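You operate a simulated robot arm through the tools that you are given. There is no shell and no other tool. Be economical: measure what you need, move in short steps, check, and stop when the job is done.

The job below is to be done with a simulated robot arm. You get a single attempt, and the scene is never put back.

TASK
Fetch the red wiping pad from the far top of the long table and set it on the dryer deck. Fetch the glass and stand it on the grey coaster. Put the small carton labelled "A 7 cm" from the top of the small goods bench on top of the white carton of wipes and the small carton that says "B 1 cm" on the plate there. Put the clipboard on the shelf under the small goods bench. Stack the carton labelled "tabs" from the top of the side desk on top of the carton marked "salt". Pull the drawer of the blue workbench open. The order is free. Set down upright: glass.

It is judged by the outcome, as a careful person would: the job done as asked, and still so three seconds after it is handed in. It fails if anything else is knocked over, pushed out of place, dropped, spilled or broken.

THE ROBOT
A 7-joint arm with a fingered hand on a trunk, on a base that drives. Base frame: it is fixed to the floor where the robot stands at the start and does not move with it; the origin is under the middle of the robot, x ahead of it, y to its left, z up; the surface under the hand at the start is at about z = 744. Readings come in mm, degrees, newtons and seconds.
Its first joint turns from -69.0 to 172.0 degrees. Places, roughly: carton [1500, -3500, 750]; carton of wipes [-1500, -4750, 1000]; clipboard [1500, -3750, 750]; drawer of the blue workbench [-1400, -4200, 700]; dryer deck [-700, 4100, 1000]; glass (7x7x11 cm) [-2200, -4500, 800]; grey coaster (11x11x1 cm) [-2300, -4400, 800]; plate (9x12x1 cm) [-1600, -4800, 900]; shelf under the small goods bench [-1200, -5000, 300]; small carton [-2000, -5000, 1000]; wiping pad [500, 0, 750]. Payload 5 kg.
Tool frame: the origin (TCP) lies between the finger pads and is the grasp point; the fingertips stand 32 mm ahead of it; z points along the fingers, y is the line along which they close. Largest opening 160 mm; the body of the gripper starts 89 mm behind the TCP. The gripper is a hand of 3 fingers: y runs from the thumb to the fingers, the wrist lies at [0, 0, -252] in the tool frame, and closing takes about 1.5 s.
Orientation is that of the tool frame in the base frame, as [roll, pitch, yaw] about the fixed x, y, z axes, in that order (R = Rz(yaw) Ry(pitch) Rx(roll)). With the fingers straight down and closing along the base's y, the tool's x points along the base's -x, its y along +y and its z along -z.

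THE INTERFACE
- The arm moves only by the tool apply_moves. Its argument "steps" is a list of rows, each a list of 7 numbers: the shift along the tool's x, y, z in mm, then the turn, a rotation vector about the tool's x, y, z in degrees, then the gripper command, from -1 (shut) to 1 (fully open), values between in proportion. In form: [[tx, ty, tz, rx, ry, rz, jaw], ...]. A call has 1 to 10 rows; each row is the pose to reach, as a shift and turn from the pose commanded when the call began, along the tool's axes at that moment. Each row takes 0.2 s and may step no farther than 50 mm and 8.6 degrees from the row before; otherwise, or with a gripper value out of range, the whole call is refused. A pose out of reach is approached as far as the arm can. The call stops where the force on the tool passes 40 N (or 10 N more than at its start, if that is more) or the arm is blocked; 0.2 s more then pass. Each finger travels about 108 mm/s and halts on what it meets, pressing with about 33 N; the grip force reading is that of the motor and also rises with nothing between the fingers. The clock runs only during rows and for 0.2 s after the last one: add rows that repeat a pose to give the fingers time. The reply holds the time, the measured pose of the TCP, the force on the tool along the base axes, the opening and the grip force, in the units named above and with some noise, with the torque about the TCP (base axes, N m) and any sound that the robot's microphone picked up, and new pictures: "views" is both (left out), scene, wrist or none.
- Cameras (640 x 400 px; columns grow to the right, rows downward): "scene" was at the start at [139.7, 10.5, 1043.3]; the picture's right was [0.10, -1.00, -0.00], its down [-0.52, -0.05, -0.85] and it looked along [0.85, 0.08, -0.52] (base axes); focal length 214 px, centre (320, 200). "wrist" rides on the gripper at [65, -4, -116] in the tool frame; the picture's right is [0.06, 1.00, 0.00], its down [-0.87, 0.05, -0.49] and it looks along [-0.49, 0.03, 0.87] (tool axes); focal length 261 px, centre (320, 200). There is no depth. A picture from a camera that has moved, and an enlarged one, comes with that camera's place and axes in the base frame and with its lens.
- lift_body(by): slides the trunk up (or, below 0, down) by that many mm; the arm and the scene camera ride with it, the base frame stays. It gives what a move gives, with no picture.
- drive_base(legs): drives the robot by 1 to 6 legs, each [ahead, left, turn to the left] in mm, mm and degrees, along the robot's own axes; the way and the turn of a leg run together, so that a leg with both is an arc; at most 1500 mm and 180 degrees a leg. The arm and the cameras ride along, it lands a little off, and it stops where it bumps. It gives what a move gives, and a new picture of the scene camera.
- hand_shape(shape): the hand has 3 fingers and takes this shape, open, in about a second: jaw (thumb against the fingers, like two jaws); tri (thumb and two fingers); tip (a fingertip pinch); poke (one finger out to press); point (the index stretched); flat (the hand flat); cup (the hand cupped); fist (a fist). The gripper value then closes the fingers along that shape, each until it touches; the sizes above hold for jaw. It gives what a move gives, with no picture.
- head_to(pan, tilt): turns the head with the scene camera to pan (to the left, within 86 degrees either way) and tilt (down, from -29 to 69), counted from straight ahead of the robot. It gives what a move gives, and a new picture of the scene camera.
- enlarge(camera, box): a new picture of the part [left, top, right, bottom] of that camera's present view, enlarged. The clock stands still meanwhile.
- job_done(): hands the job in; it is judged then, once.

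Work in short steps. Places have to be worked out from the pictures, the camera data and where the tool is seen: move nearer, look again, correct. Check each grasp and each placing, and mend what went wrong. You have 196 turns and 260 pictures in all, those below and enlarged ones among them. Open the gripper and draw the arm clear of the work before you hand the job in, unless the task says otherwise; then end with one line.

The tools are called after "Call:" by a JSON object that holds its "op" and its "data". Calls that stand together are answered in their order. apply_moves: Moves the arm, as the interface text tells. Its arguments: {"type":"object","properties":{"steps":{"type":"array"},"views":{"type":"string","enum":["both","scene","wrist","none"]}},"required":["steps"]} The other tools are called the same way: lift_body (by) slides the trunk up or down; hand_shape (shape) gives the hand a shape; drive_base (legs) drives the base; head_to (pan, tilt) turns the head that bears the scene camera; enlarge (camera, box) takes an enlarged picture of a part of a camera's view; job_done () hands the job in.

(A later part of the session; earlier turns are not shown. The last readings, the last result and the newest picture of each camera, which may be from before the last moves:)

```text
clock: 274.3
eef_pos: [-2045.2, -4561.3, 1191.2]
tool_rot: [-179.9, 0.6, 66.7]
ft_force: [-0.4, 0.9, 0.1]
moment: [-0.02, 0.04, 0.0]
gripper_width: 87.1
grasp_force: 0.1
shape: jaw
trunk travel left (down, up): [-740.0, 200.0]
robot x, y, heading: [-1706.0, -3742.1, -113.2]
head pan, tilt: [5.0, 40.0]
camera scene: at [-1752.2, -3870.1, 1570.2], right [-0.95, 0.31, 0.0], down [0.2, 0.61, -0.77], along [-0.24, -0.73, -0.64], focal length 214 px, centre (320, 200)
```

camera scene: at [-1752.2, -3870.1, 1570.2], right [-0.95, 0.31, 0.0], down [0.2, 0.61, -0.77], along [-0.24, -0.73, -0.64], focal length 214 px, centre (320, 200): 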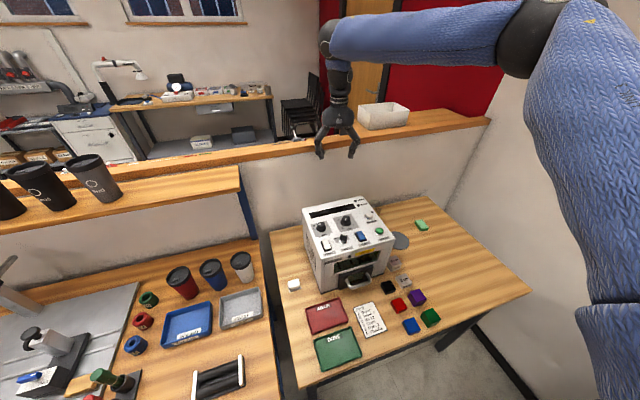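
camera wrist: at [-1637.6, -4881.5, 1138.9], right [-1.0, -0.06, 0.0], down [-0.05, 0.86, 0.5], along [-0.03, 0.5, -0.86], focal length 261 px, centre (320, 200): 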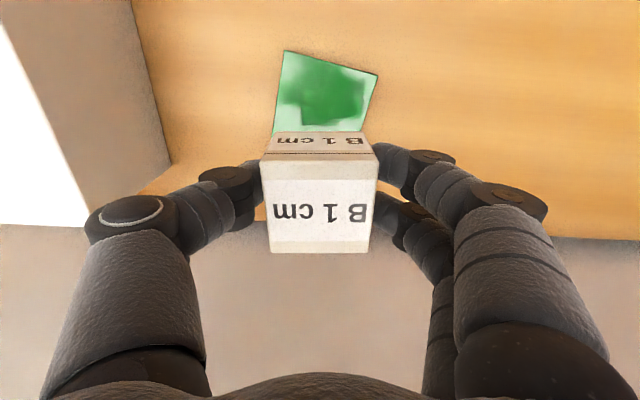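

The glass isn't visible—likely behind the machine, near (−2200, −4500). The hand is near there; I take a wrist view.

Call:
{"op": "apply_moves", "data": {"steps": [[0, 0, -10, 0, 0, 0, 0.1]], "views": "wrist"}}

Call:
{"op": "enlarge", "data": {"camera": "scene", "box": [290, 180, 450, 300]}}

```text
clock: 274.7
eef_pos: [-2044.2, -4560.7, 1203.1]
tool_rot: [-179.9, 0.6, 66.7]
ft_force: [0.4, 0.6, -0.2]
moment: [-0.02, -0.02, -0.01]
gripper_width: 87.5
grasp_force: 0.1
shape: jaw
trunk travel left (down, up): [-740.0, 200.0]
robot x, y, heading: [-1709.9, -3740.8, -113.1]
head pan, tilt: [5.0, 40.0]
camera wrist: at [-2020.8, -4498.6, 1316.7], right [0.94, -0.34, 0.0], down [-0.29, -0.81, 0.5], along [-0.17, -0.47, -0.87], focal length 261 px, centre (320, 200)
```

wrist: 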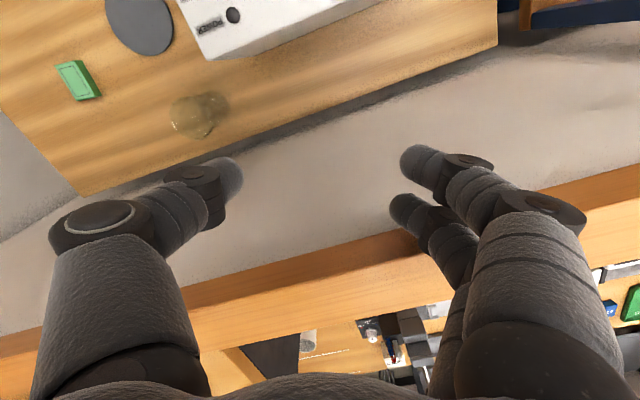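

```text
3.33 times, centred on (370, 240) of scene
camera zoom: at [-1751.8, -3868.9, 1570.2], right [-0.95, 0.31, 0.0], down [0.2, 0.61, -0.77], along [-0.24, -0.73, -0.64], focal length 715 px, centre (153, 67)
```

zoom: 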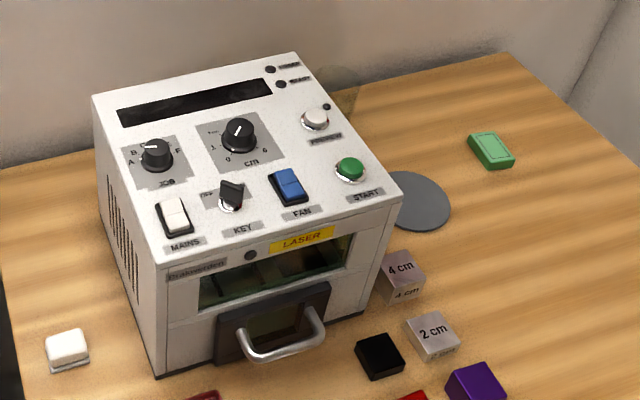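

The glass is behind the machine. Zoom in on it.

Call:
{"op": "enlarge", "data": {"camera": "wrist", "box": [60, 0, 300, 160]}}

```text
2.50 times, centred on (180, 80) of wrist
camera zoom: at [-2020.8, -4498.6, 1316.7], right [0.94, -0.34, 0.0], down [-0.29, -0.81, 0.5], along [-0.17, -0.47, -0.87], focal length 652 px, centre (670, 500)
```

zoom: 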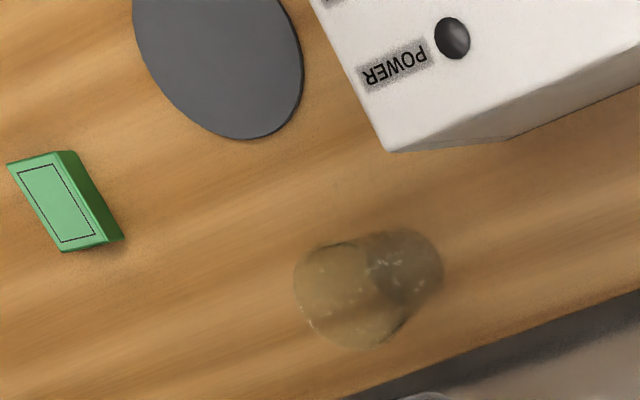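

Glass centre ≈ (−2241, −4521), bench z ≈ 795, machine corner at (−2128, −4465, top 1027), wall y≈−4605. I shift the base right ~170 mm for reach.

Call:
{"op": "drive_base", "data": {"legs": [[-30, 0, 0], [15, -165, 0]]}}

Call:
{"op": "apply_moves", "data": {"steps": [[0, 0, 0, 0, 0, -8, 0.4], [0, 0, 0, 0, 0, -16, 0.7], [0, 0, 0, 0, 0, -23, 0.7]], "views": "wrist"}}

```text
clock: 276.5
eef_pos: [-2192.1, -4481.3, 1201.5]
tool_rot: [-180.0, 0.5, 66.8]
ft_force: [-0.2, 0.8, 0.1]
moment: [-0.01, -0.01, -0.02]
gripper_width: 87.5
grasp_force: 0.1
shape: jaw
trunk travel left (down, up): [-740.0, 200.0]
robot x, y, heading: [-1853.2, -3663.7, -113.0]
head pan, tilt: [5.0, 40.0]
camera scene: at [-1900.5, -3789.0, 1570.2], right [-0.95, 0.31, 0.0], down [0.2, 0.61, -0.77], along [-0.24, -0.73, -0.64], focal length 214 px, centre (320, 200)
```

scene: 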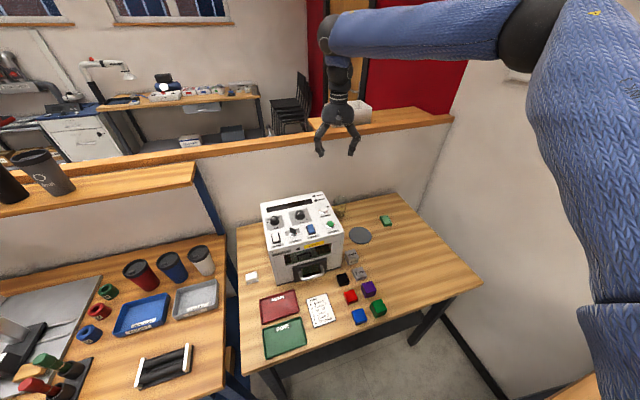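

```text
clock: 277.3
eef_pos: [-2189.9, -4482.6, 1201.2]
tool_rot: [-179.6, 0.5, 89.9]
ft_force: [0.6, -0.3, -0.1]
moment: [0.03, 0.0, -0.01]
gripper_width: 136.0
grasp_force: 0.1
shape: jaw
trunk travel left (down, up): [-740.0, 200.0]
robot x, y, heading: [-1856.6, -3666.8, -113.3]
head pan, tilt: [5.0, 40.0]
camera wrist: at [-2192.7, -4417.0, 1315.6], right [1.0, 0.06, -0.01], down [0.05, -0.86, 0.5], along [0.02, -0.5, -0.87], focal length 261 px, centre (320, 200)
```

wrist: 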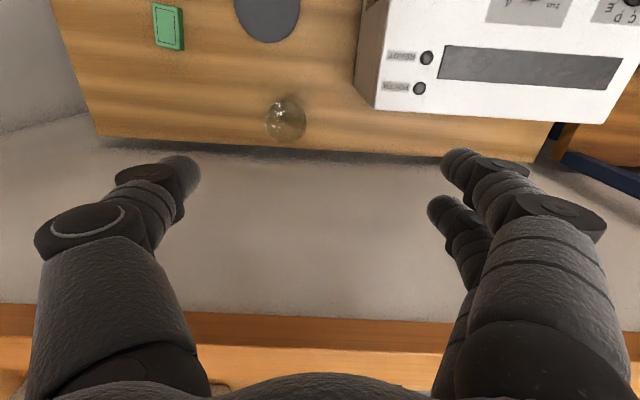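

Zoom on glass and coaster from here.

Call:
{"op": "enlarge", "data": {"camera": "wrist", "box": [220, 0, 420, 150]}}

Call:
{"op": "enlarge", "data": {"camera": "scene", "box": [300, 190, 420, 280]}}

```text
2.67 times, centred on (320, 75) of wrist
camera zoom: at [-2192.7, -4417.0, 1315.6], right [1.0, 0.06, -0.01], down [0.05, -0.86, 0.5], along [0.02, -0.5, -0.87], focal length 695 px, centre (320, 533)
```

zoom: 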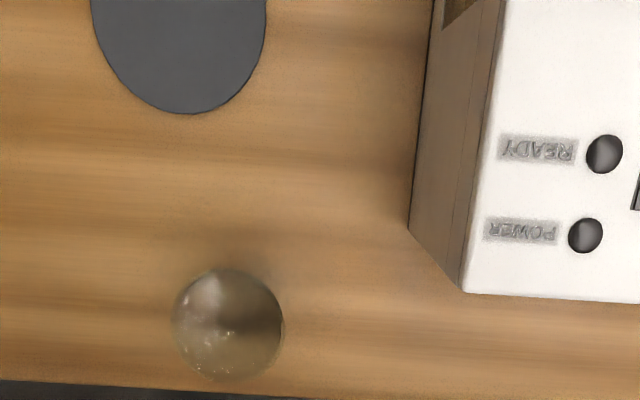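

```text
4.44 times, centred on (360, 235) of scene
camera zoom: at [-1898.4, -3790.6, 1570.2], right [-0.95, 0.31, 0.0], down [0.2, 0.61, -0.77], along [-0.24, -0.73, -0.64], focal length 953 px, centre (142, 44)
```

zoom: 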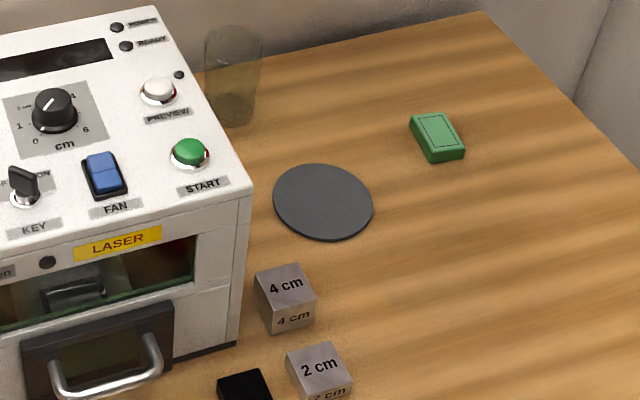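

Glass at (−2243, −4518), coaster centre (−2284, −4360). Move over the glass, opening 110 mm, and descend partway.

Call:
{"op": "apply_moves", "data": {"steps": [[-18, -26, 0, 0, 0, 0, 0.4], [-36, -53, 0, 0, 0, 0, 0.4], [-36, -53, 40, 0, 0, 0, 0.4], [-36, -53, 85, 0, 0, 0, 0.4], [-36, -53, 130, 0, 0, 0, 0.4], [-36, -53, 170, 0, 0, 0, 0.4], [-36, -53, 170, 0, 0, 0, 0.4]], "views": "both"}}

```text
clock: 278.9
eef_pos: [-2243.4, -4516.7, 1031.3]
tool_rot: [-179.6, 0.6, 89.8]
ft_force: [0.2, 0.7, 0.2]
moment: [-0.01, 0.02, -0.02]
gripper_width: 112.5
grasp_force: 0.0
shape: jaw
trunk travel left (down, up): [-740.0, 200.0]
robot x, y, heading: [-1852.4, -3667.1, -113.2]
head pan, tilt: [5.0, 40.0]
camera scene: at [-1898.2, -3789.2, 1570.4], right [-0.95, 0.31, 0.0], down [0.2, 0.61, -0.77], along [-0.24, -0.73, -0.64], focal length 214 px, centre (320, 200)
camera wrist: at [-2245.4, -4452.2, 1145.8], right [1.0, 0.06, -0.01], down [0.05, -0.86, 0.5], along [0.02, -0.5, -0.87], focal length 261 px, centre (320, 200)
```

scene: 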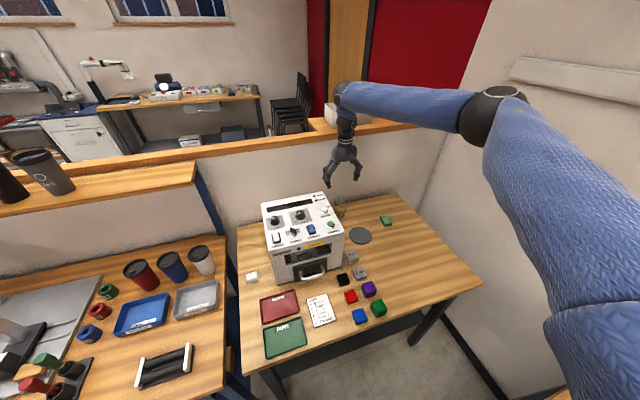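
wrist: 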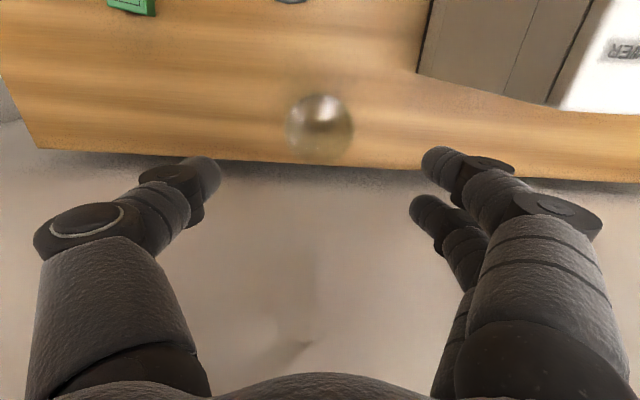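

Centred. Descend to z≈865.

Call:
{"op": "apply_moves", "data": {"steps": [[-2, -1, 40, 0, 0, 0, 0.4], [-2, -1, 80, 0, 0, 0, 0.4], [-2, -1, 120, 0, 0, 0, 0.4], [-2, -1, 150, 0, 0, 0, 0.4], [-2, -1, 166, 0, 0, 0, 0.4], [-2, -1, 166, 0, 0, 0, 0.4]], "views": "both"}}

```text
clock: 280.3
eef_pos: [-2245.3, -4523.0, 865.9]
tool_rot: [-179.8, 0.4, 89.7]
ft_force: [0.4, 0.6, 0.1]
moment: [-0.02, 0.02, 0.03]
gripper_width: 112.3
grasp_force: 0.1
shape: jaw
trunk travel left (down, up): [-740.0, 200.0]
robot x, y, heading: [-1853.1, -3665.4, -113.4]
head pan, tilt: [5.0, 40.0]
camera scene: at [-1898.9, -3790.0, 1570.2], right [-0.95, 0.31, 0.0], down [0.2, 0.61, -0.77], along [-0.24, -0.73, -0.64], focal length 214 px, centre (320, 200)
camera wrist: at [-2249.3, -4457.1, 979.5], right [1.0, 0.06, -0.01], down [0.05, -0.86, 0.5], along [0.02, -0.5, -0.87], focal length 261 px, centre (320, 200)
```

scene: 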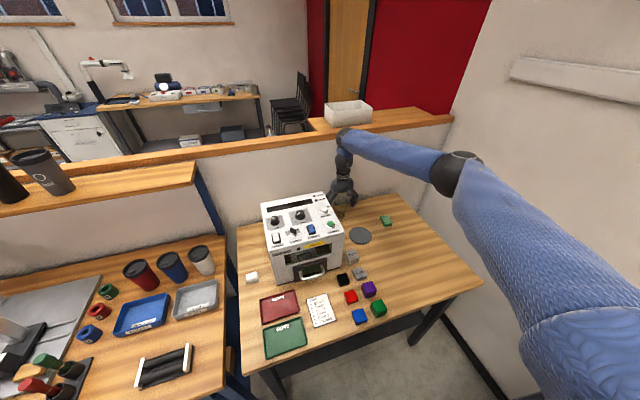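
wrist: 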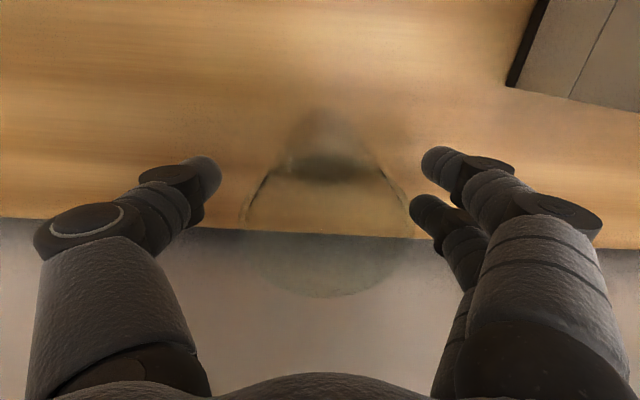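

The glass stands between the fingers. Close gently and lift a bit.

Call:
{"op": "apply_moves", "data": {"steps": [[0, 0, 0, 0, 0, 0, 0.1], [0, 0, 0, 0, 0, 0, -0.2], [0, 0, 0, 0, 0, 0, -0.5], [0, 0, 0, 0, 0, 0, -0.8], [0, 0, 0, 0, 0, 0, -0.8], [0, 0, 0, 0, 0, 0, -0.8], [0, 0, -10, 0, 0, 0, -0.8], [0, 0, -20, 0, 0, 0, -0.8], [0, 0, -35, 0, 0, 0, -0.8]], "views": "wrist"}}

Call:
{"op": "enlarge", "data": {"camera": "scene", "box": [300, 160, 420, 250]}}

```text
clock: 282.3
eef_pos: [-2245.9, -4522.6, 901.5]
tool_rot: [-179.8, 0.4, 89.8]
ft_force: [0.4, 0.3, -1.9]
moment: [-0.03, 0.0, -0.02]
gripper_width: 52.7
grasp_force: 32.6
shape: jaw
trunk travel left (down, up): [-740.0, 200.0]
robot x, y, heading: [-1852.3, -3665.6, -113.4]
head pan, tilt: [5.0, 40.0]
camera wrist: at [-2248.4, -4456.6, 1016.6], right [1.0, 0.06, -0.01], down [0.05, -0.86, 0.5], along [0.02, -0.5, -0.87], focal length 261 px, centre (320, 200)
```

wrist: 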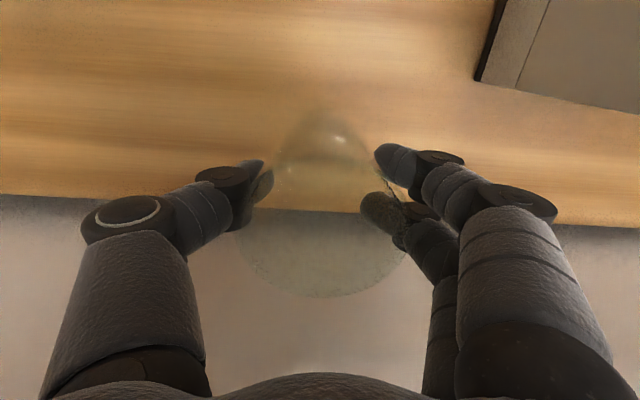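

```text
4.44 times, centred on (360, 205) of scene
camera zoom: at [-1898.8, -3789.8, 1570.2], right [-0.95, 0.31, 0.0], down [0.2, 0.61, -0.77], along [-0.24, -0.73, -0.64], focal length 953 px, centre (142, 178)
```

zoom: 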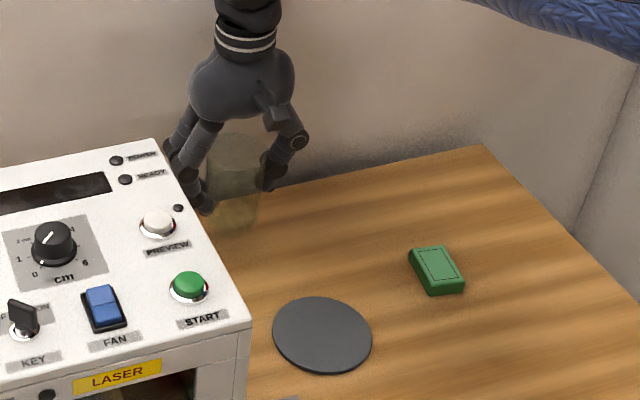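

Glass is held. Lift and carry it over the coaster.

Call:
{"op": "apply_moves", "data": {"steps": [[0, 0, -30, 0, 0, 0, -0.8], [35, -10, -30, 0, 0, 0, -0.8], [70, -20, -30, 0, 0, 0, -0.8], [105, -30, -30, 0, 0, 0, -0.8], [140, -38, -30, 0, 0, 0, -0.8], [162, -38, -30, 0, 0, 0, -0.8], [162, -38, -30, 0, 0, 0, -0.8]], "views": "both"}}

Call:
{"op": "enlarge", "data": {"camera": "scene", "box": [300, 180, 420, 270]}}

```text
clock: 283.9
eef_pos: [-2283.9, -4360.7, 927.5]
tool_rot: [-179.8, 0.5, 89.7]
ft_force: [-0.1, 0.4, -2.0]
moment: [-0.01, 0.0, -0.03]
gripper_width: 52.7
grasp_force: 33.2
shape: jaw
trunk travel left (down, up): [-740.0, 200.0]
robot x, y, heading: [-1855.7, -3665.6, -113.3]
head pan, tilt: [5.0, 40.0]
camera scene: at [-1899.3, -3790.7, 1570.1], right [-0.95, 0.31, 0.0], down [0.2, 0.61, -0.77], along [-0.24, -0.73, -0.64], focal length 214 px, centre (320, 200)
camera wrist: at [-2287.2, -4294.6, 1043.7], right [1.0, 0.06, -0.01], down [0.05, -0.87, 0.5], along [0.02, -0.5, -0.87], focal length 261 px, centre (320, 200)
```

scene: 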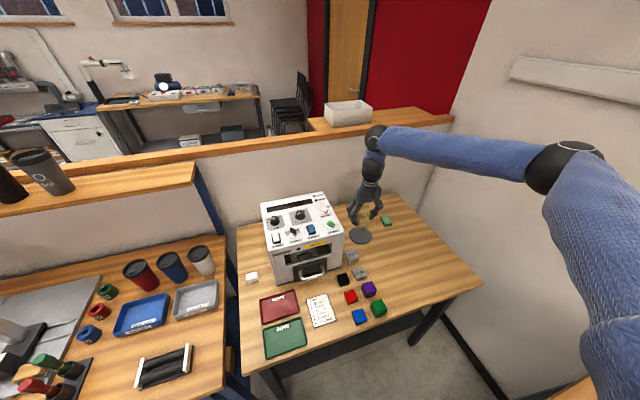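
wrist: 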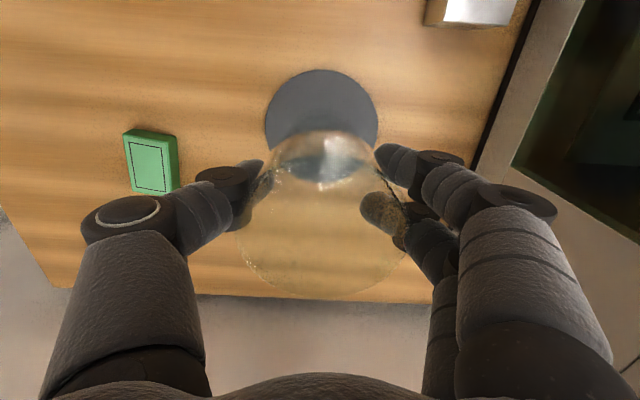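

```text
4.44 times, centred on (360, 225) of scene
camera zoom: at [-1899.3, -3790.7, 1570.1], right [-0.95, 0.31, 0.0], down [0.2, 0.61, -0.77], along [-0.24, -0.73, -0.64], focal length 953 px, centre (142, 89)
```

zoom: 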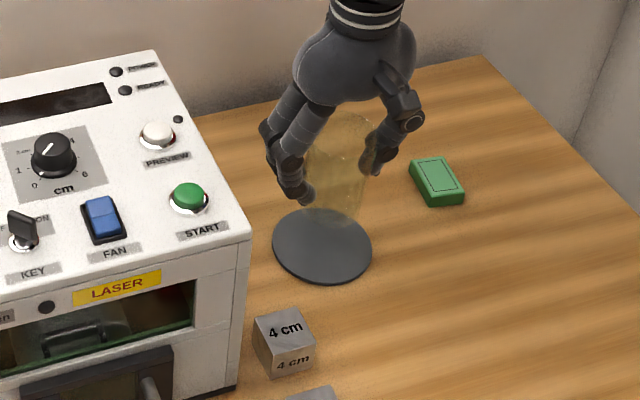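

Aligned to within a few mm. Lower to just above the coaster, then touch.

Call:
{"op": "apply_moves", "data": {"steps": [[-5, -1, 20, 0, 0, 0, -0.8], [-5, -1, 38, 0, 0, 0, -0.8], [-5, -1, 44, 0, 0, 0, -0.8], [-5, -1, 48, 0, 0, 0, -0.8], [-5, -1, 50, 0, 0, 0, -0.8]], "views": "wrist"}}

```text
clock: 285.1
eef_pos: [-2284.5, -4365.8, 879.1]
tool_rot: [-179.7, 0.4, 89.8]
ft_force: [0.6, 0.0, -2.0]
moment: [0.02, 0.02, -0.01]
gripper_width: 52.5
grasp_force: 32.7
shape: jaw
trunk travel left (down, up): [-740.0, 200.0]
robot x, y, heading: [-1854.8, -3663.3, -113.4]
head pan, tilt: [5.0, 40.0]
camera wrist: at [-2288.1, -4300.2, 993.9], right [1.0, 0.06, -0.01], down [0.05, -0.86, 0.5], along [0.02, -0.5, -0.87], focal length 261 px, centre (320, 200)
```

wrist: 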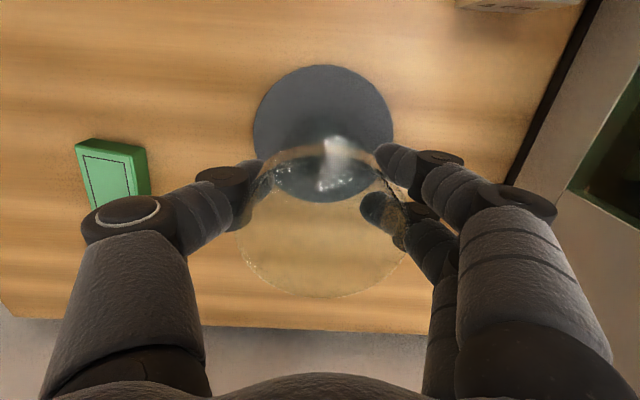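

Call:
{"op": "apply_moves", "data": {"steps": [[0, 0, 2, 0, 0, 0, -0.8], [0, 0, 4, 0, 0, 0, -0.8], [0, 0, 5, 0, 0, 0, -0.8]], "views": "none"}}

```text
clock: 285.9
eef_pos: [-2284.1, -4366.2, 873.8]
tool_rot: [-179.7, 0.5, 89.8]
ft_force: [-1.0, -0.4, -2.0]
moment: [0.0, 0.01, 0.0]
gripper_width: 52.6
grasp_force: 32.8
shape: jaw
trunk travel left (down, up): [-740.0, 200.0]
robot x, y, heading: [-1853.4, -3663.1, -113.0]
head pan, tilt: [5.0, 40.0]
```

No contact yet; 2 mm further at a time.

Call:
{"op": "apply_moves", "data": {"steps": [[0, 0, 1, 0, 0, 0, -0.8], [0, 0, 2, 0, 0, 0, -0.8], [0, 0, 3, 0, 0, 0, -0.8]], "views": "none"}}

Call:
{"op": "enlarge", "data": {"camera": "scene", "box": [300, 180, 420, 270]}}

```text
clock: 286.7
eef_pos: [-2284.4, -4365.6, 870.9]
tool_rot: [-179.7, 0.5, 89.7]
ft_force: [-0.2, 0.3, -2.2]
moment: [-0.01, -0.02, 0.01]
gripper_width: 52.8
grasp_force: 32.7
shape: jaw
trunk travel left (down, up): [-740.0, 200.0]
robot x, y, heading: [-1852.6, -3662.6, -113.3]
head pan, tilt: [5.0, 40.0]
```

```text
4.44 times, centred on (360, 225) of scene
camera zoom: at [-1899.2, -3790.4, 1570.2], right [-0.95, 0.31, 0.0], down [0.2, 0.61, -0.77], along [-0.24, -0.73, -0.64], focal length 953 px, centre (142, 89)
```

zoom: 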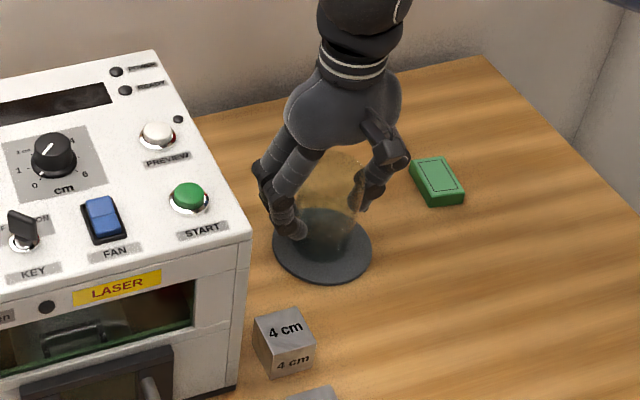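

Call:
{"op": "apply_moves", "data": {"steps": [[0, 0, 1, 0, 0, 0, -0.8], [0, 0, 2, 0, 0, 0, -0.8], [0, 0, 3, 0, 0, 0, -0.8]], "views": "none"}}

```text
clock: 287.5
eef_pos: [-2285.4, -4366.4, 868.6]
tool_rot: [-179.8, 0.7, 89.7]
ft_force: [1.4, 1.6, 11.2]
moment: [0.06, -0.11, 0.03]
gripper_width: 52.7
grasp_force: 32.9
shape: jaw
trunk travel left (down, up): [-740.0, 200.0]
robot x, y, heading: [-1852.9, -3667.2, -112.9]
head pan, tilt: [5.0, 40.0]
```

Contact (11 N). Open slowly, then rise.

Call:
{"op": "apply_moves", "data": {"steps": [[0, 0, -1, 0, 0, 0, -0.5], [0, 0, -1, 0, 0, 0, -0.3], [0, 0, -1, 0, 0, 0, -0.1], [0, 0, -1, 0, 0, 0, 0.1], [0, 0, -1, 0, 0, 0, 0.2], [0, 0, -1, 0, 0, 0, 0.2], [0, 0, -40, 0, 0, 0, 0.2], [0, 0, -85, 0, 0, 0, 0.2], [0, 0, -130, 0, 0, 0, 0.2]], "views": "wrist"}}

Call:
{"op": "enlarge", "data": {"camera": "scene", "box": [300, 180, 420, 270]}}

```text
clock: 289.5
eef_pos: [-2283.9, -4364.1, 1000.0]
tool_rot: [-179.6, 0.5, 89.8]
ft_force: [-0.2, 0.3, -1.0]
moment: [-0.03, 0.01, 0.01]
gripper_width: 95.4
grasp_force: 0.0
shape: jaw
trunk travel left (down, up): [-740.0, 200.0]
robot x, y, heading: [-1852.3, -3663.9, -113.2]
head pan, tilt: [5.0, 40.0]
camera wrist: at [-2286.4, -4298.9, 1114.7], right [1.0, 0.06, -0.01], down [0.05, -0.86, 0.5], along [0.02, -0.5, -0.87], focal length 261 px, centre (320, 200)
```

wrist: 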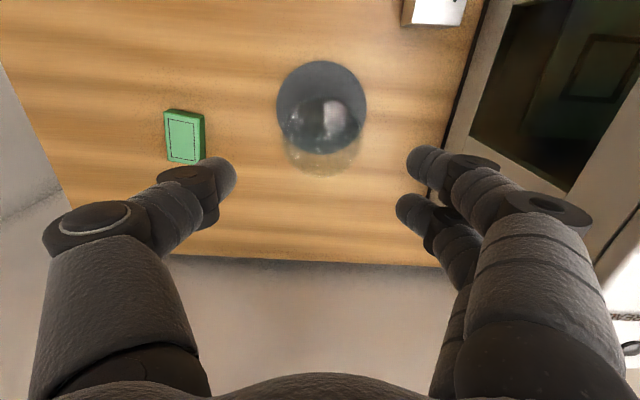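

```text
4.44 times, centred on (360, 225) of scene
camera zoom: at [-1897.7, -3788.9, 1570.2], right [-0.95, 0.31, 0.0], down [0.2, 0.61, -0.77], along [-0.24, -0.73, -0.64], focal length 953 px, centre (142, 89)
```

zoom: 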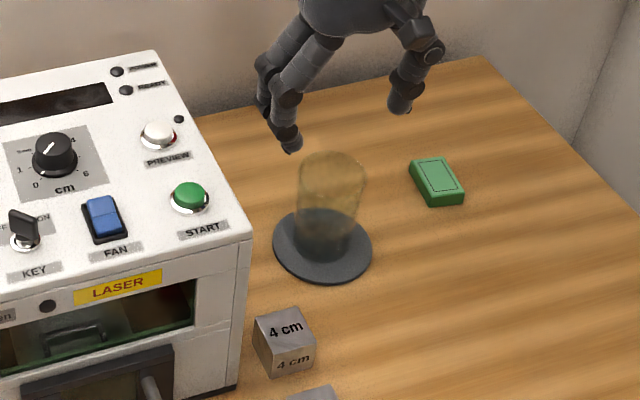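

Glass stands on the coaster. Now the drawer: raise, back off, face the blue bench.

Call:
{"op": "lift_body", "data": {"by": 180}}

Call:
{"op": "drive_base", "data": {"legs": [[-500, 0, 0], [0, 0, 23], [0, 300, 0]]}}

Call:
{"op": "head_to", "data": {"pan": 0, "tilt": 40}}

```text
clock: 291.5
eef_pos: [-2284.8, -4365.4, 1179.3]
tool_rot: [-179.7, 0.5, 89.8]
ft_force: [0.5, -0.4, 0.3]
moment: [-0.02, 0.0, -0.02]
gripper_width: 95.6
grasp_force: 0.0
shape: jaw
trunk travel left (down, up): [-920.0, 20.0]
robot x, y, heading: [-1852.2, -3665.2, -113.2]
head pan, tilt: [5.0, 40.0]
```

```text
clock: 297.3
eef_pos: [-1482.1, -4019.6, 1178.4]
tool_rot: [-179.8, 0.6, 112.7]
ft_force: [-0.2, 0.3, -0.3]
moment: [0.02, 0.0, -0.02]
gripper_width: 95.4
grasp_force: 0.1
shape: jaw
trunk travel left (down, up): [-920.0, 20.0]
robot x, y, heading: [-1357.2, -3203.4, -90.3]
head pan, tilt: [5.0, 40.0]
camera scene: at [-1352.1, -3339.0, 1750.1], right [-1.0, -0.08, 0.0], down [-0.05, 0.64, -0.77], along [0.06, -0.76, -0.64], focal length 214 px, centre (320, 200)
```

scene: 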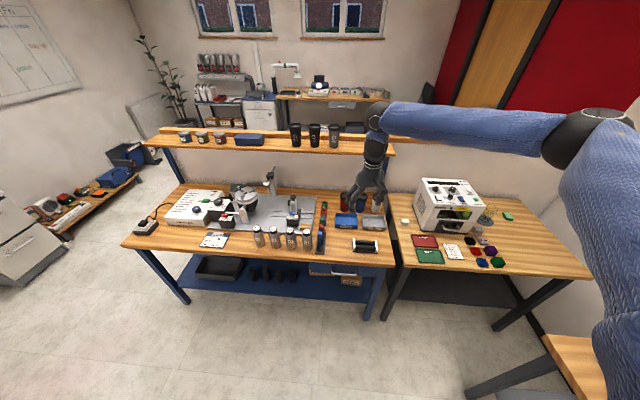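

```text
clock: 298.0
eef_pos: [-1482.2, -4019.0, 1178.1]
tool_rot: [-179.7, 0.5, 112.7]
ft_force: [0.0, -1.2, -0.4]
moment: [-0.01, -0.02, -0.01]
gripper_width: 95.5
grasp_force: 0.0
shape: jaw
trunk travel left (down, up): [-920.0, 20.0]
robot x, y, heading: [-1357.0, -3203.4, -90.3]
head pan, tilt: [0.0, 40.0]
camera scene: at [-1358.9, -3339.1, 1750.2], right [-1.0, 0.0, 0.0], down [0.0, 0.64, -0.77], along [0.0, -0.77, -0.64], focal length 214 px, centre (320, 200)
```

scene: 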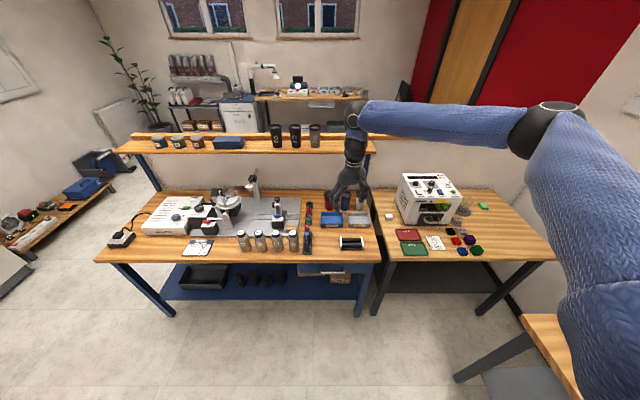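

The drawer front is hidden from up here. I back up 600 mm and lower the trunk to see it.

Call:
{"op": "drive_base", "data": {"legs": [[-550, -60, 0]]}}

Call:
{"op": "lift_body", "data": {"by": -400}}

Call:
{"op": "head_to", "data": {"pan": 0, "tilt": 25}}

```text
clock: 301.2
eef_pos: [-1538.5, -3459.0, 1178.0]
tool_rot: [-179.7, 0.5, 112.9]
ft_force: [0.5, -0.4, 0.6]
moment: [-0.01, 0.01, 0.0]
gripper_width: 95.5
grasp_force: 0.1
shape: jaw
trunk travel left (down, up): [-920.0, 20.0]
robot x, y, heading: [-1417.1, -2641.9, -89.8]
head pan, tilt: [0.0, 40.0]
camera scene: at [-1417.6, -2778.0, 1750.2], right [-1.0, 0.0, 0.0], down [0.0, 0.64, -0.77], along [0.0, -0.77, -0.64], focal length 214 px, centre (320, 200)
```

scene: 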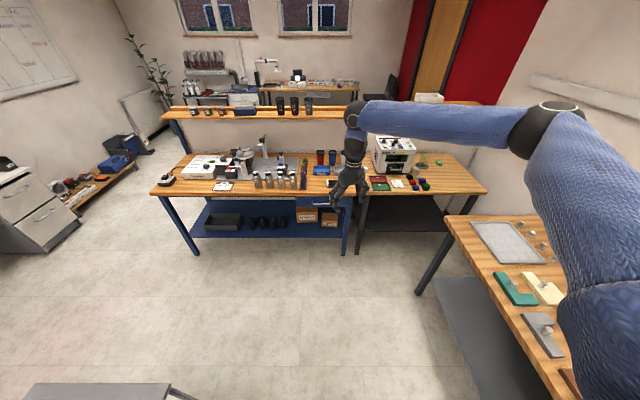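

```text
clock: 305.0
eef_pos: [-1539.5, -3458.9, 779.6]
tool_rot: [-179.7, 0.6, 112.9]
ft_force: [-0.1, 0.6, -0.1]
moment: [-0.01, -0.02, 0.03]
gripper_width: 95.4
grasp_force: 0.1
shape: jaw
trunk travel left (down, up): [-520.0, 420.0]
robot x, y, heading: [-1414.3, -2646.4, -90.2]
head pan, tilt: [0.0, 40.0]
```

```text
clock: 305.8
eef_pos: [-1539.0, -3459.3, 779.9]
tool_rot: [-179.8, 0.5, 112.9]
ft_force: [-0.4, 0.4, -0.8]
moment: [0.01, 0.0, 0.02]
gripper_width: 95.6
grasp_force: 0.1
shape: jaw
trunk travel left (down, up): [-520.0, 420.0]
robot x, y, heading: [-1417.3, -2646.0, -90.0]
head pan, tilt: [0.0, 25.0]
camera scene: at [-1417.5, -2785.2, 1373.4], right [-1.0, 0.0, 0.0], down [0.0, 0.42, -0.91], along [0.0, -0.91, -0.42], focal length 214 px, centre (320, 200)
```

scene: 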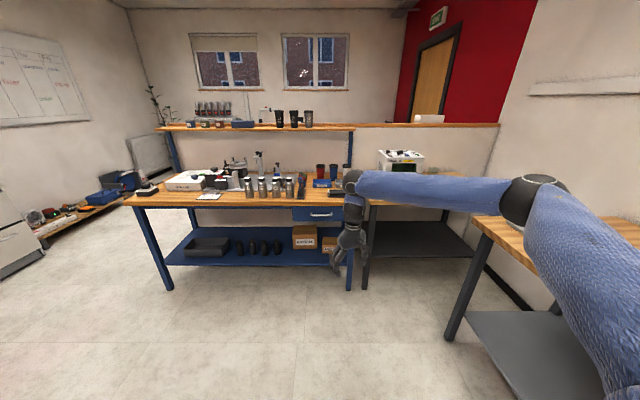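

Call:
{"op": "enlarge", "data": {"camera": "scene", "box": [260, 180, 380, 255]}}

```text
5.33 times, centred on (320, 218) of scene
camera zoom: at [-1417.5, -2785.2, 1373.4], right [-1.0, 0.0, 0.0], down [0.0, 0.42, -0.91], along [0.0, -0.91, -0.42], focal length 1144 px, centre (320, 107)
```

zoom: 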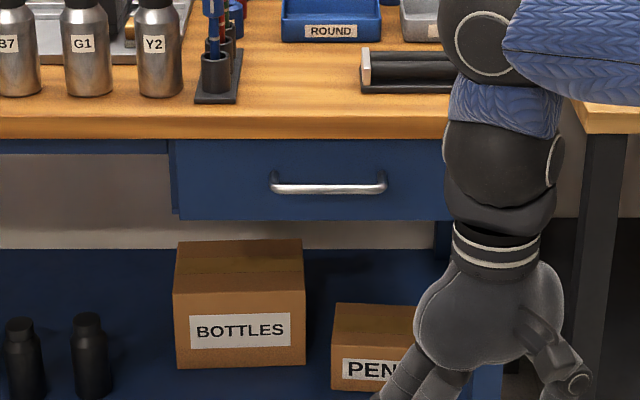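

The drawer handle is a horizontal bar near (−1427, ~−4050, ~676), ~140 mm wide. I'll turn the hand horizontal (pointing at the drawer) with the jaw closing vertically. First square the yaw.

Call:
{"op": "apply_moves", "data": {"steps": [[0, 0, 0, 0, 0, 7.6, 0.2], [0, 0, 0, 0, 0, 15.2, 0.2], [0, 0, 0, 0, 0, 22.9, 0.2]], "views": "none"}}

Call:
{"op": "apply_moves", "data": {"steps": [[0, 0, 0, -4.9, -4.9, 4.9, 0.2], [0, 0, 0, -9.8, -9.8, 9.8, 0.2], [0, 0, 0, -14.7, -14.7, 14.7, 0.2], [0, 0, 0, -19.6, -19.6, 19.6, 0.2], [0, 0, 0, -24.5, -24.5, 24.5, 0.2], [0, 0, 0, -29.4, -29.4, 29.4, 0.2], [0, 0, 0, -34.3, -34.3, 34.3, 0.2], [0, 0, 0, -39.2, -39.2, 39.2, 0.2], [0, 0, 0, -44.1, -44.1, 44.1, 0.2], [0, 0, 0, -49, -49, 49, 0.2]], "views": "scene"}}

```text
clock: 306.6
eef_pos: [-1539.3, -3456.9, 779.9]
tool_rot: [-179.9, 0.6, 89.9]
ft_force: [-0.5, -0.4, 0.3]
moment: [-0.01, 0.01, -0.01]
gripper_width: 95.5
grasp_force: 0.0
shape: jaw
trunk travel left (down, up): [-520.0, 420.0]
robot x, y, heading: [-1421.7, -2645.6, -89.9]
head pan, tilt: [0.0, 25.0]
```

```text
clock: 308.8
eef_pos: [-1540.1, -3459.5, 778.9]
tool_rot: [113.5, 16.1, 23.9]
ft_force: [-0.1, 0.0, 0.6]
moment: [0.02, -0.01, 0.03]
gripper_width: 95.7
grasp_force: 0.1
shape: jaw
trunk travel left (down, up): [-520.0, 420.0]
robot x, y, heading: [-1419.1, -2642.6, -90.2]
head pan, tilt: [0.0, 25.0]
camera scene: at [-1417.6, -2785.1, 1373.7], right [-1.0, 0.0, 0.0], down [0.0, 0.42, -0.91], along [0.0, -0.91, -0.42], focal length 214 px, centre (320, 200)
```

scene: 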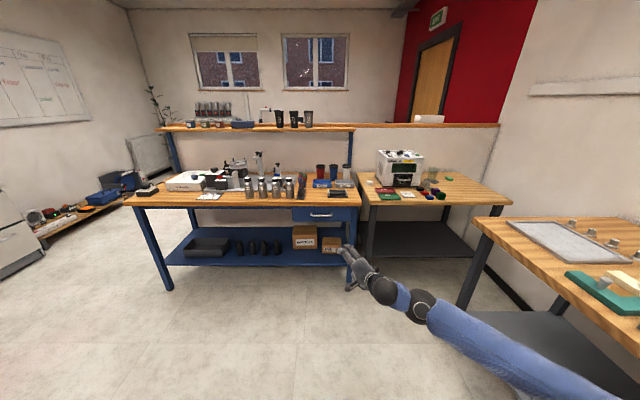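

Works fine. Finish the turn.

Call:
{"op": "apply_moves", "data": {"steps": [[0, 0, 0, -4.9, -4.9, 4.9, 0.2], [0, 0, 0, -9.8, -9.8, 9.8, 0.2], [0, 0, 0, -14.7, -14.7, 14.7, 0.2], [0, 0, 0, -19, -19, 19, 0.2], [0, 0, 0, -20.3, -20.3, 20.3, 0.2], [0, 0, 0, -20.3, -20.3, 20.3, 0.2]], "views": "both"}}

Call:
{"op": "enlarge", "data": {"camera": "scene", "box": [260, 180, 380, 255]}}

```text
clock: 310.2
eef_pos: [-1538.1, -3458.1, 780.4]
tool_rot: [89.4, 0.2, 0.0]
ft_force: [-0.5, 0.1, 0.3]
moment: [-0.01, 0.02, 0.02]
gripper_width: 95.6
grasp_force: 0.0
shape: jaw
trunk travel left (down, up): [-520.0, 420.0]
robot x, y, heading: [-1419.7, -2643.8, -90.1]
head pan, tilt: [0.0, 25.0]
camera scene: at [-1417.5, -2785.0, 1373.5], right [-1.0, 0.0, 0.0], down [0.0, 0.42, -0.91], along [0.0, -0.91, -0.42], focal length 214 px, centre (320, 200)
camera wrist: at [-1473.2, -3344.1, 773.9], right [0.06, 0.01, 1.0], down [-0.87, 0.49, 0.05], along [-0.49, -0.87, 0.04], focal length 261 px, centre (320, 200)
```

scene: 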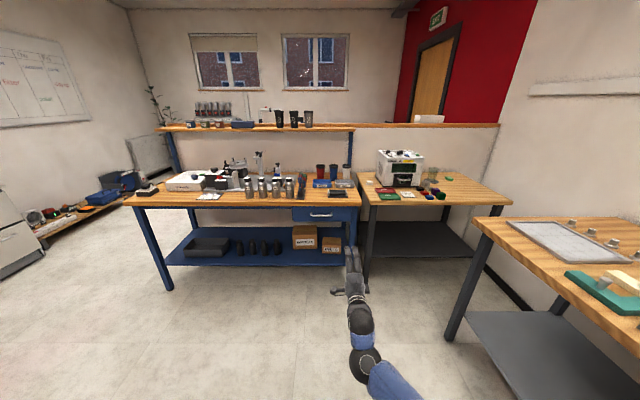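
wrist: 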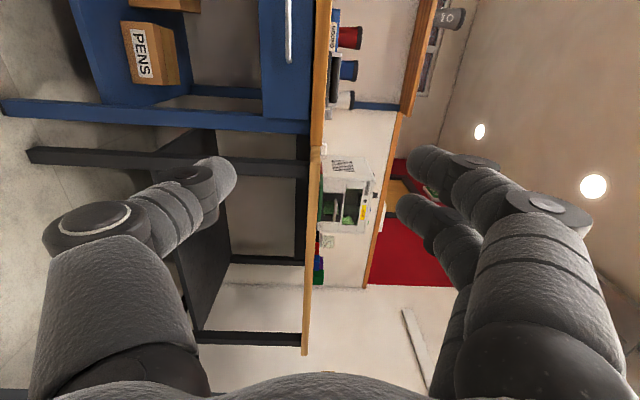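

```text
5.33 times, centred on (320, 218) of scene
camera zoom: at [-1417.5, -2785.0, 1373.5], right [-1.0, 0.0, 0.0], down [0.0, 0.42, -0.91], along [0.0, -0.91, -0.42], focal length 1144 px, centre (320, 107)
```

zoom: 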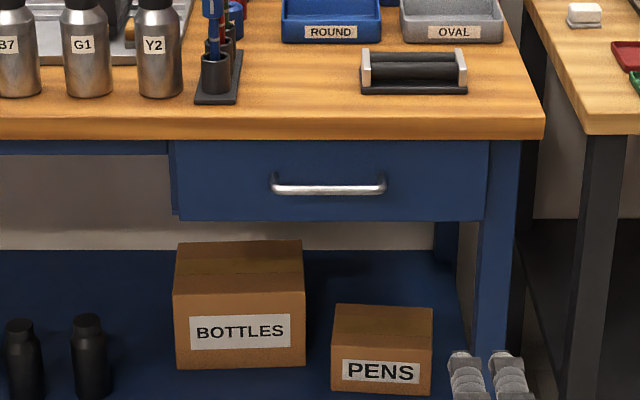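

Triangulated: handle at about (−1427, −3985, 710). Move the hand in line with it and drive forward 380.

Call:
{"op": "apply_moves", "data": {"steps": [[40, -25, 0, 0.6, 0, 0, 0.2], [80, -50, 0, 0.6, 0, 0, 0.2], [111, -70, 0, 0.6, 0, 0, 0.2], [111, -70, 0, 0.6, 0, 0, 0.2]], "views": "none"}}

Call:
{"op": "drive_base", "data": {"legs": [[370, 0, 0]]}}

Call:
{"op": "apply_moves", "data": {"steps": [[0, 0, 0, 0, 0, 0, 0]], "views": "wrist"}}

Call:
{"op": "enlarge", "data": {"camera": "scene", "box": [260, 200, 380, 275]}}

```text
clock: 311.2
eef_pos: [-1427.9, -3459.4, 710.9]
tool_rot: [90.0, 0.1, -0.1]
ft_force: [0.7, -0.7, -0.6]
moment: [-0.01, -0.04, -0.03]
gripper_width: 95.6
grasp_force: 0.0
shape: jaw
trunk travel left (down, up): [-520.0, 420.0]
robot x, y, heading: [-1417.3, -2643.5, -90.1]
head pan, tilt: [0.0, 25.0]
```

```text
clock: 313.6
eef_pos: [-1436.0, -3829.0, 709.6]
tool_rot: [90.0, 0.1, -0.4]
ft_force: [-0.3, -0.5, 0.1]
moment: [-0.02, 0.03, 0.01]
gripper_width: 95.5
grasp_force: 0.0
shape: jaw
trunk travel left (down, up): [-520.0, 420.0]
robot x, y, heading: [-1420.4, -3014.3, -91.0]
head pan, tilt: [0.0, 25.0]
camera scene: at [-1420.2, -3154.0, 1373.4], right [-1.0, 0.01, 0.0], down [0.0, 0.42, -0.91], along [-0.01, -0.91, -0.42], focal length 214 px, centre (320, 200)
```

scene: 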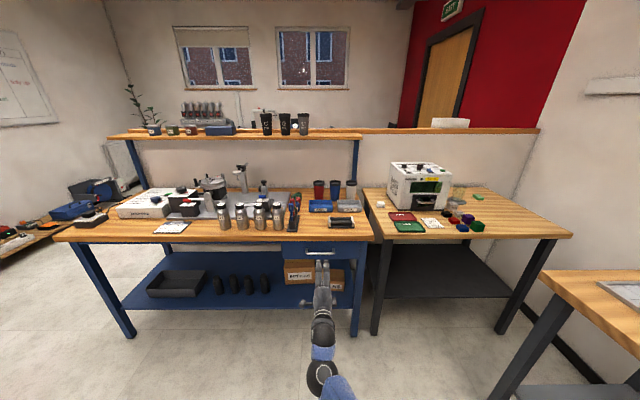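

```text
clock: 314.0
eef_pos: [-1435.3, -3828.7, 710.2]
tool_rot: [90.0, 0.1, -0.4]
ft_force: [0.8, 0.2, 0.3]
moment: [-0.03, 0.01, 0.01]
gripper_width: 80.4
grasp_force: 0.1
shape: jaw
trunk travel left (down, up): [-520.0, 420.0]
robot x, y, heading: [-1421.5, -3014.0, -90.4]
head pan, tilt: [0.0, 25.0]
camera wrist: at [-1369.4, -3714.0, 705.9], right [0.06, 0.0, 1.0], down [-0.87, 0.5, 0.06], along [-0.5, -0.87, 0.03], focal length 261 px, centre (320, 200)
```

wrist: 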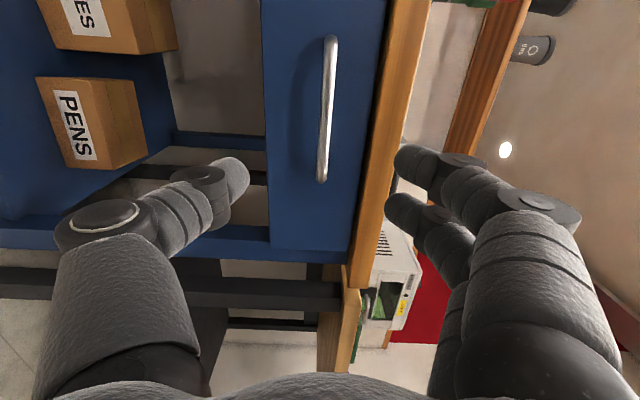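

```text
5.33 times, centred on (320, 238) of scene
camera zoom: at [-1420.2, -3153.5, 1373.5], right [-1.0, 0.01, 0.0], down [0.0, 0.42, -0.91], along [-0.01, -0.91, -0.42], focal length 1144 px, centre (320, 0)
```

zoom: 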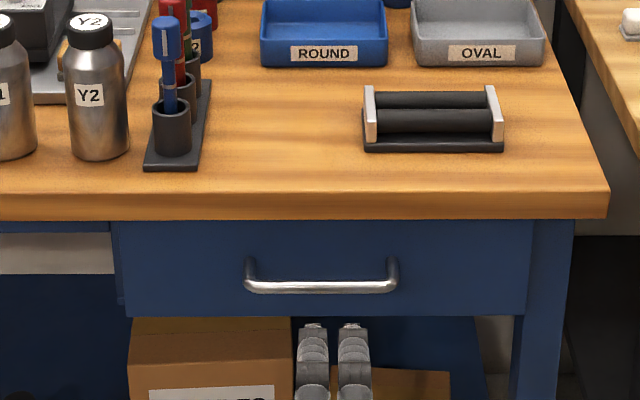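

Handle bar at (−1430, −3973, 714). Narrow the jaw to ~55 mm and advance.

Call:
{"op": "apply_moves", "data": {"steps": [[5, 4, 0, 0, 0, 0, -0.35], [5, 4, 0, 0, 0, 0, -0.35], [5, 4, 40, 0, 0, 0, -0.35], [5, 4, 80, 0, 0, 0, -0.35], [5, 4, 105, 0, 0, 0, -0.35], [5, 4, 105, 0, 0, 0, -0.35]], "views": "wrist"}}

Call:
{"op": "enlarge", "data": {"camera": "scene", "box": [260, 200, 380, 275]}}

```text
clock: 315.4
eef_pos: [-1433.2, -3935.2, 715.8]
tool_rot: [90.0, 0.1, -0.4]
ft_force: [0.8, 0.4, -0.8]
moment: [-0.03, 0.0, -0.01]
gripper_width: 52.5
grasp_force: 0.1
shape: jaw
trunk travel left (down, up): [-520.0, 420.0]
robot x, y, heading: [-1419.2, -3012.1, -90.4]
head pan, tilt: [0.0, 25.0]
camera wrist: at [-1365.9, -3819.4, 711.2], right [0.06, 0.0, 1.0], down [-0.87, 0.5, 0.06], along [-0.5, -0.87, 0.03], focal length 261 px, centre (320, 200)
```

wrist: 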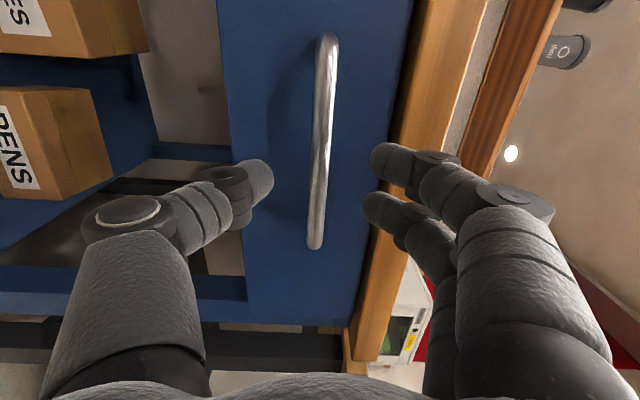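

```text
5.33 times, centred on (320, 238) of scene
camera zoom: at [-1420.1, -3153.5, 1373.5], right [-1.0, 0.01, 0.0], down [0.0, 0.42, -0.91], along [-0.01, -0.91, -0.42], focal length 1144 px, centre (320, 0)
```

zoom: 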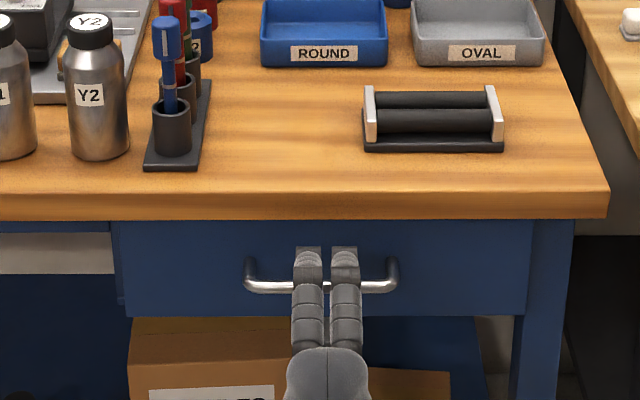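

Bar is centred between the fingers. Advance 22 mm and close.

Call:
{"op": "apply_moves", "data": {"steps": [[0, 0, 12, 0, 0, 0, -0.35], [0, 0, 22, 0, 0, 0, -0.35], [0, 0, 22, 0, 0, 0, -0.7], [0, 0, 22, 0, 0, 0, -1], [0, 0, 22, 0, 0, 0, -1], [0, 0, 22, 0, 0, 0, -1]], "views": "wrist"}}

```text
clock: 316.8
eef_pos: [-1433.1, -3954.9, 712.7]
tool_rot: [90.0, 0.2, -0.4]
ft_force: [-0.2, -0.6, -3.1]
moment: [0.01, 0.0, 0.02]
gripper_width: 0.0
grasp_force: 33.0
shape: jaw
trunk travel left (down, up): [-520.0, 420.0]
robot x, y, heading: [-1417.4, -3012.5, -90.6]
head pan, tilt: [0.0, 25.0]
camera wrist: at [-1366.1, -3841.1, 709.4], right [0.06, 0.0, 1.0], down [-0.87, 0.5, 0.06], along [-0.5, -0.87, 0.03], focal length 261 px, centre (320, 200)
```

wrist: 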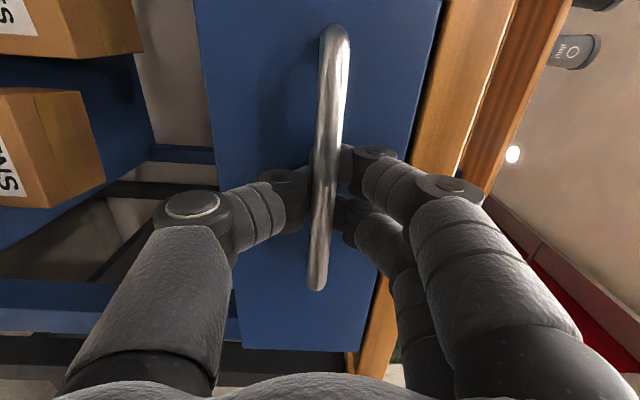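

The fingertips closed around/behind the bar. Test pull 40 mm.

Call:
{"op": "apply_moves", "data": {"steps": [[0, 0, -10, 0, 0, 0, -1], [0, 0, -20, 0, 0, 0, -1], [0, 0, -30, 0, 0, 0, -1], [0, 0, -45, 0, 0, 0, -1], [0, 0, -60, 0, 0, 0, -1]], "views": "wrist"}}

Call:
{"op": "enlarge", "data": {"camera": "scene", "box": [260, 200, 380, 275]}}

```text
clock: 318.0
eef_pos: [-1431.6, -3894.1, 714.4]
tool_rot: [89.9, 0.0, -0.4]
ft_force: [-0.8, 0.9, -2.9]
moment: [0.02, 0.01, 0.0]
gripper_width: 0.1
grasp_force: 32.6
shape: jaw
trunk travel left (down, up): [-520.0, 420.0]
robot x, y, heading: [-1421.0, -3012.2, -90.4]
head pan, tilt: [0.0, 25.0]
camera wrist: at [-1364.7, -3779.9, 710.3], right [0.06, 0.0, 1.0], down [-0.87, 0.5, 0.06], along [-0.5, -0.87, 0.03], focal length 261 px, centre (320, 200)
```

wrist: 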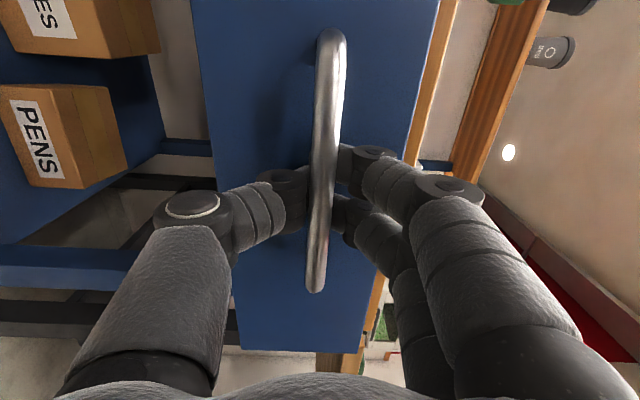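

```text
5.33 times, centred on (320, 238) of scene
camera zoom: at [-1420.2, -3153.6, 1373.5], right [-1.0, 0.01, 0.0], down [0.0, 0.42, -0.91], along [-0.01, -0.91, -0.42], focal length 1144 px, centre (320, 0)
```

zoom: 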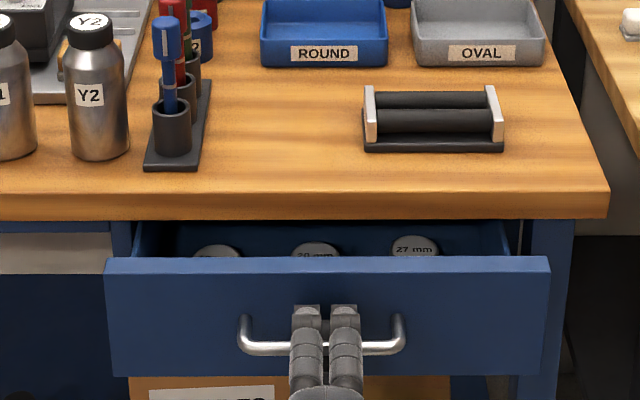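

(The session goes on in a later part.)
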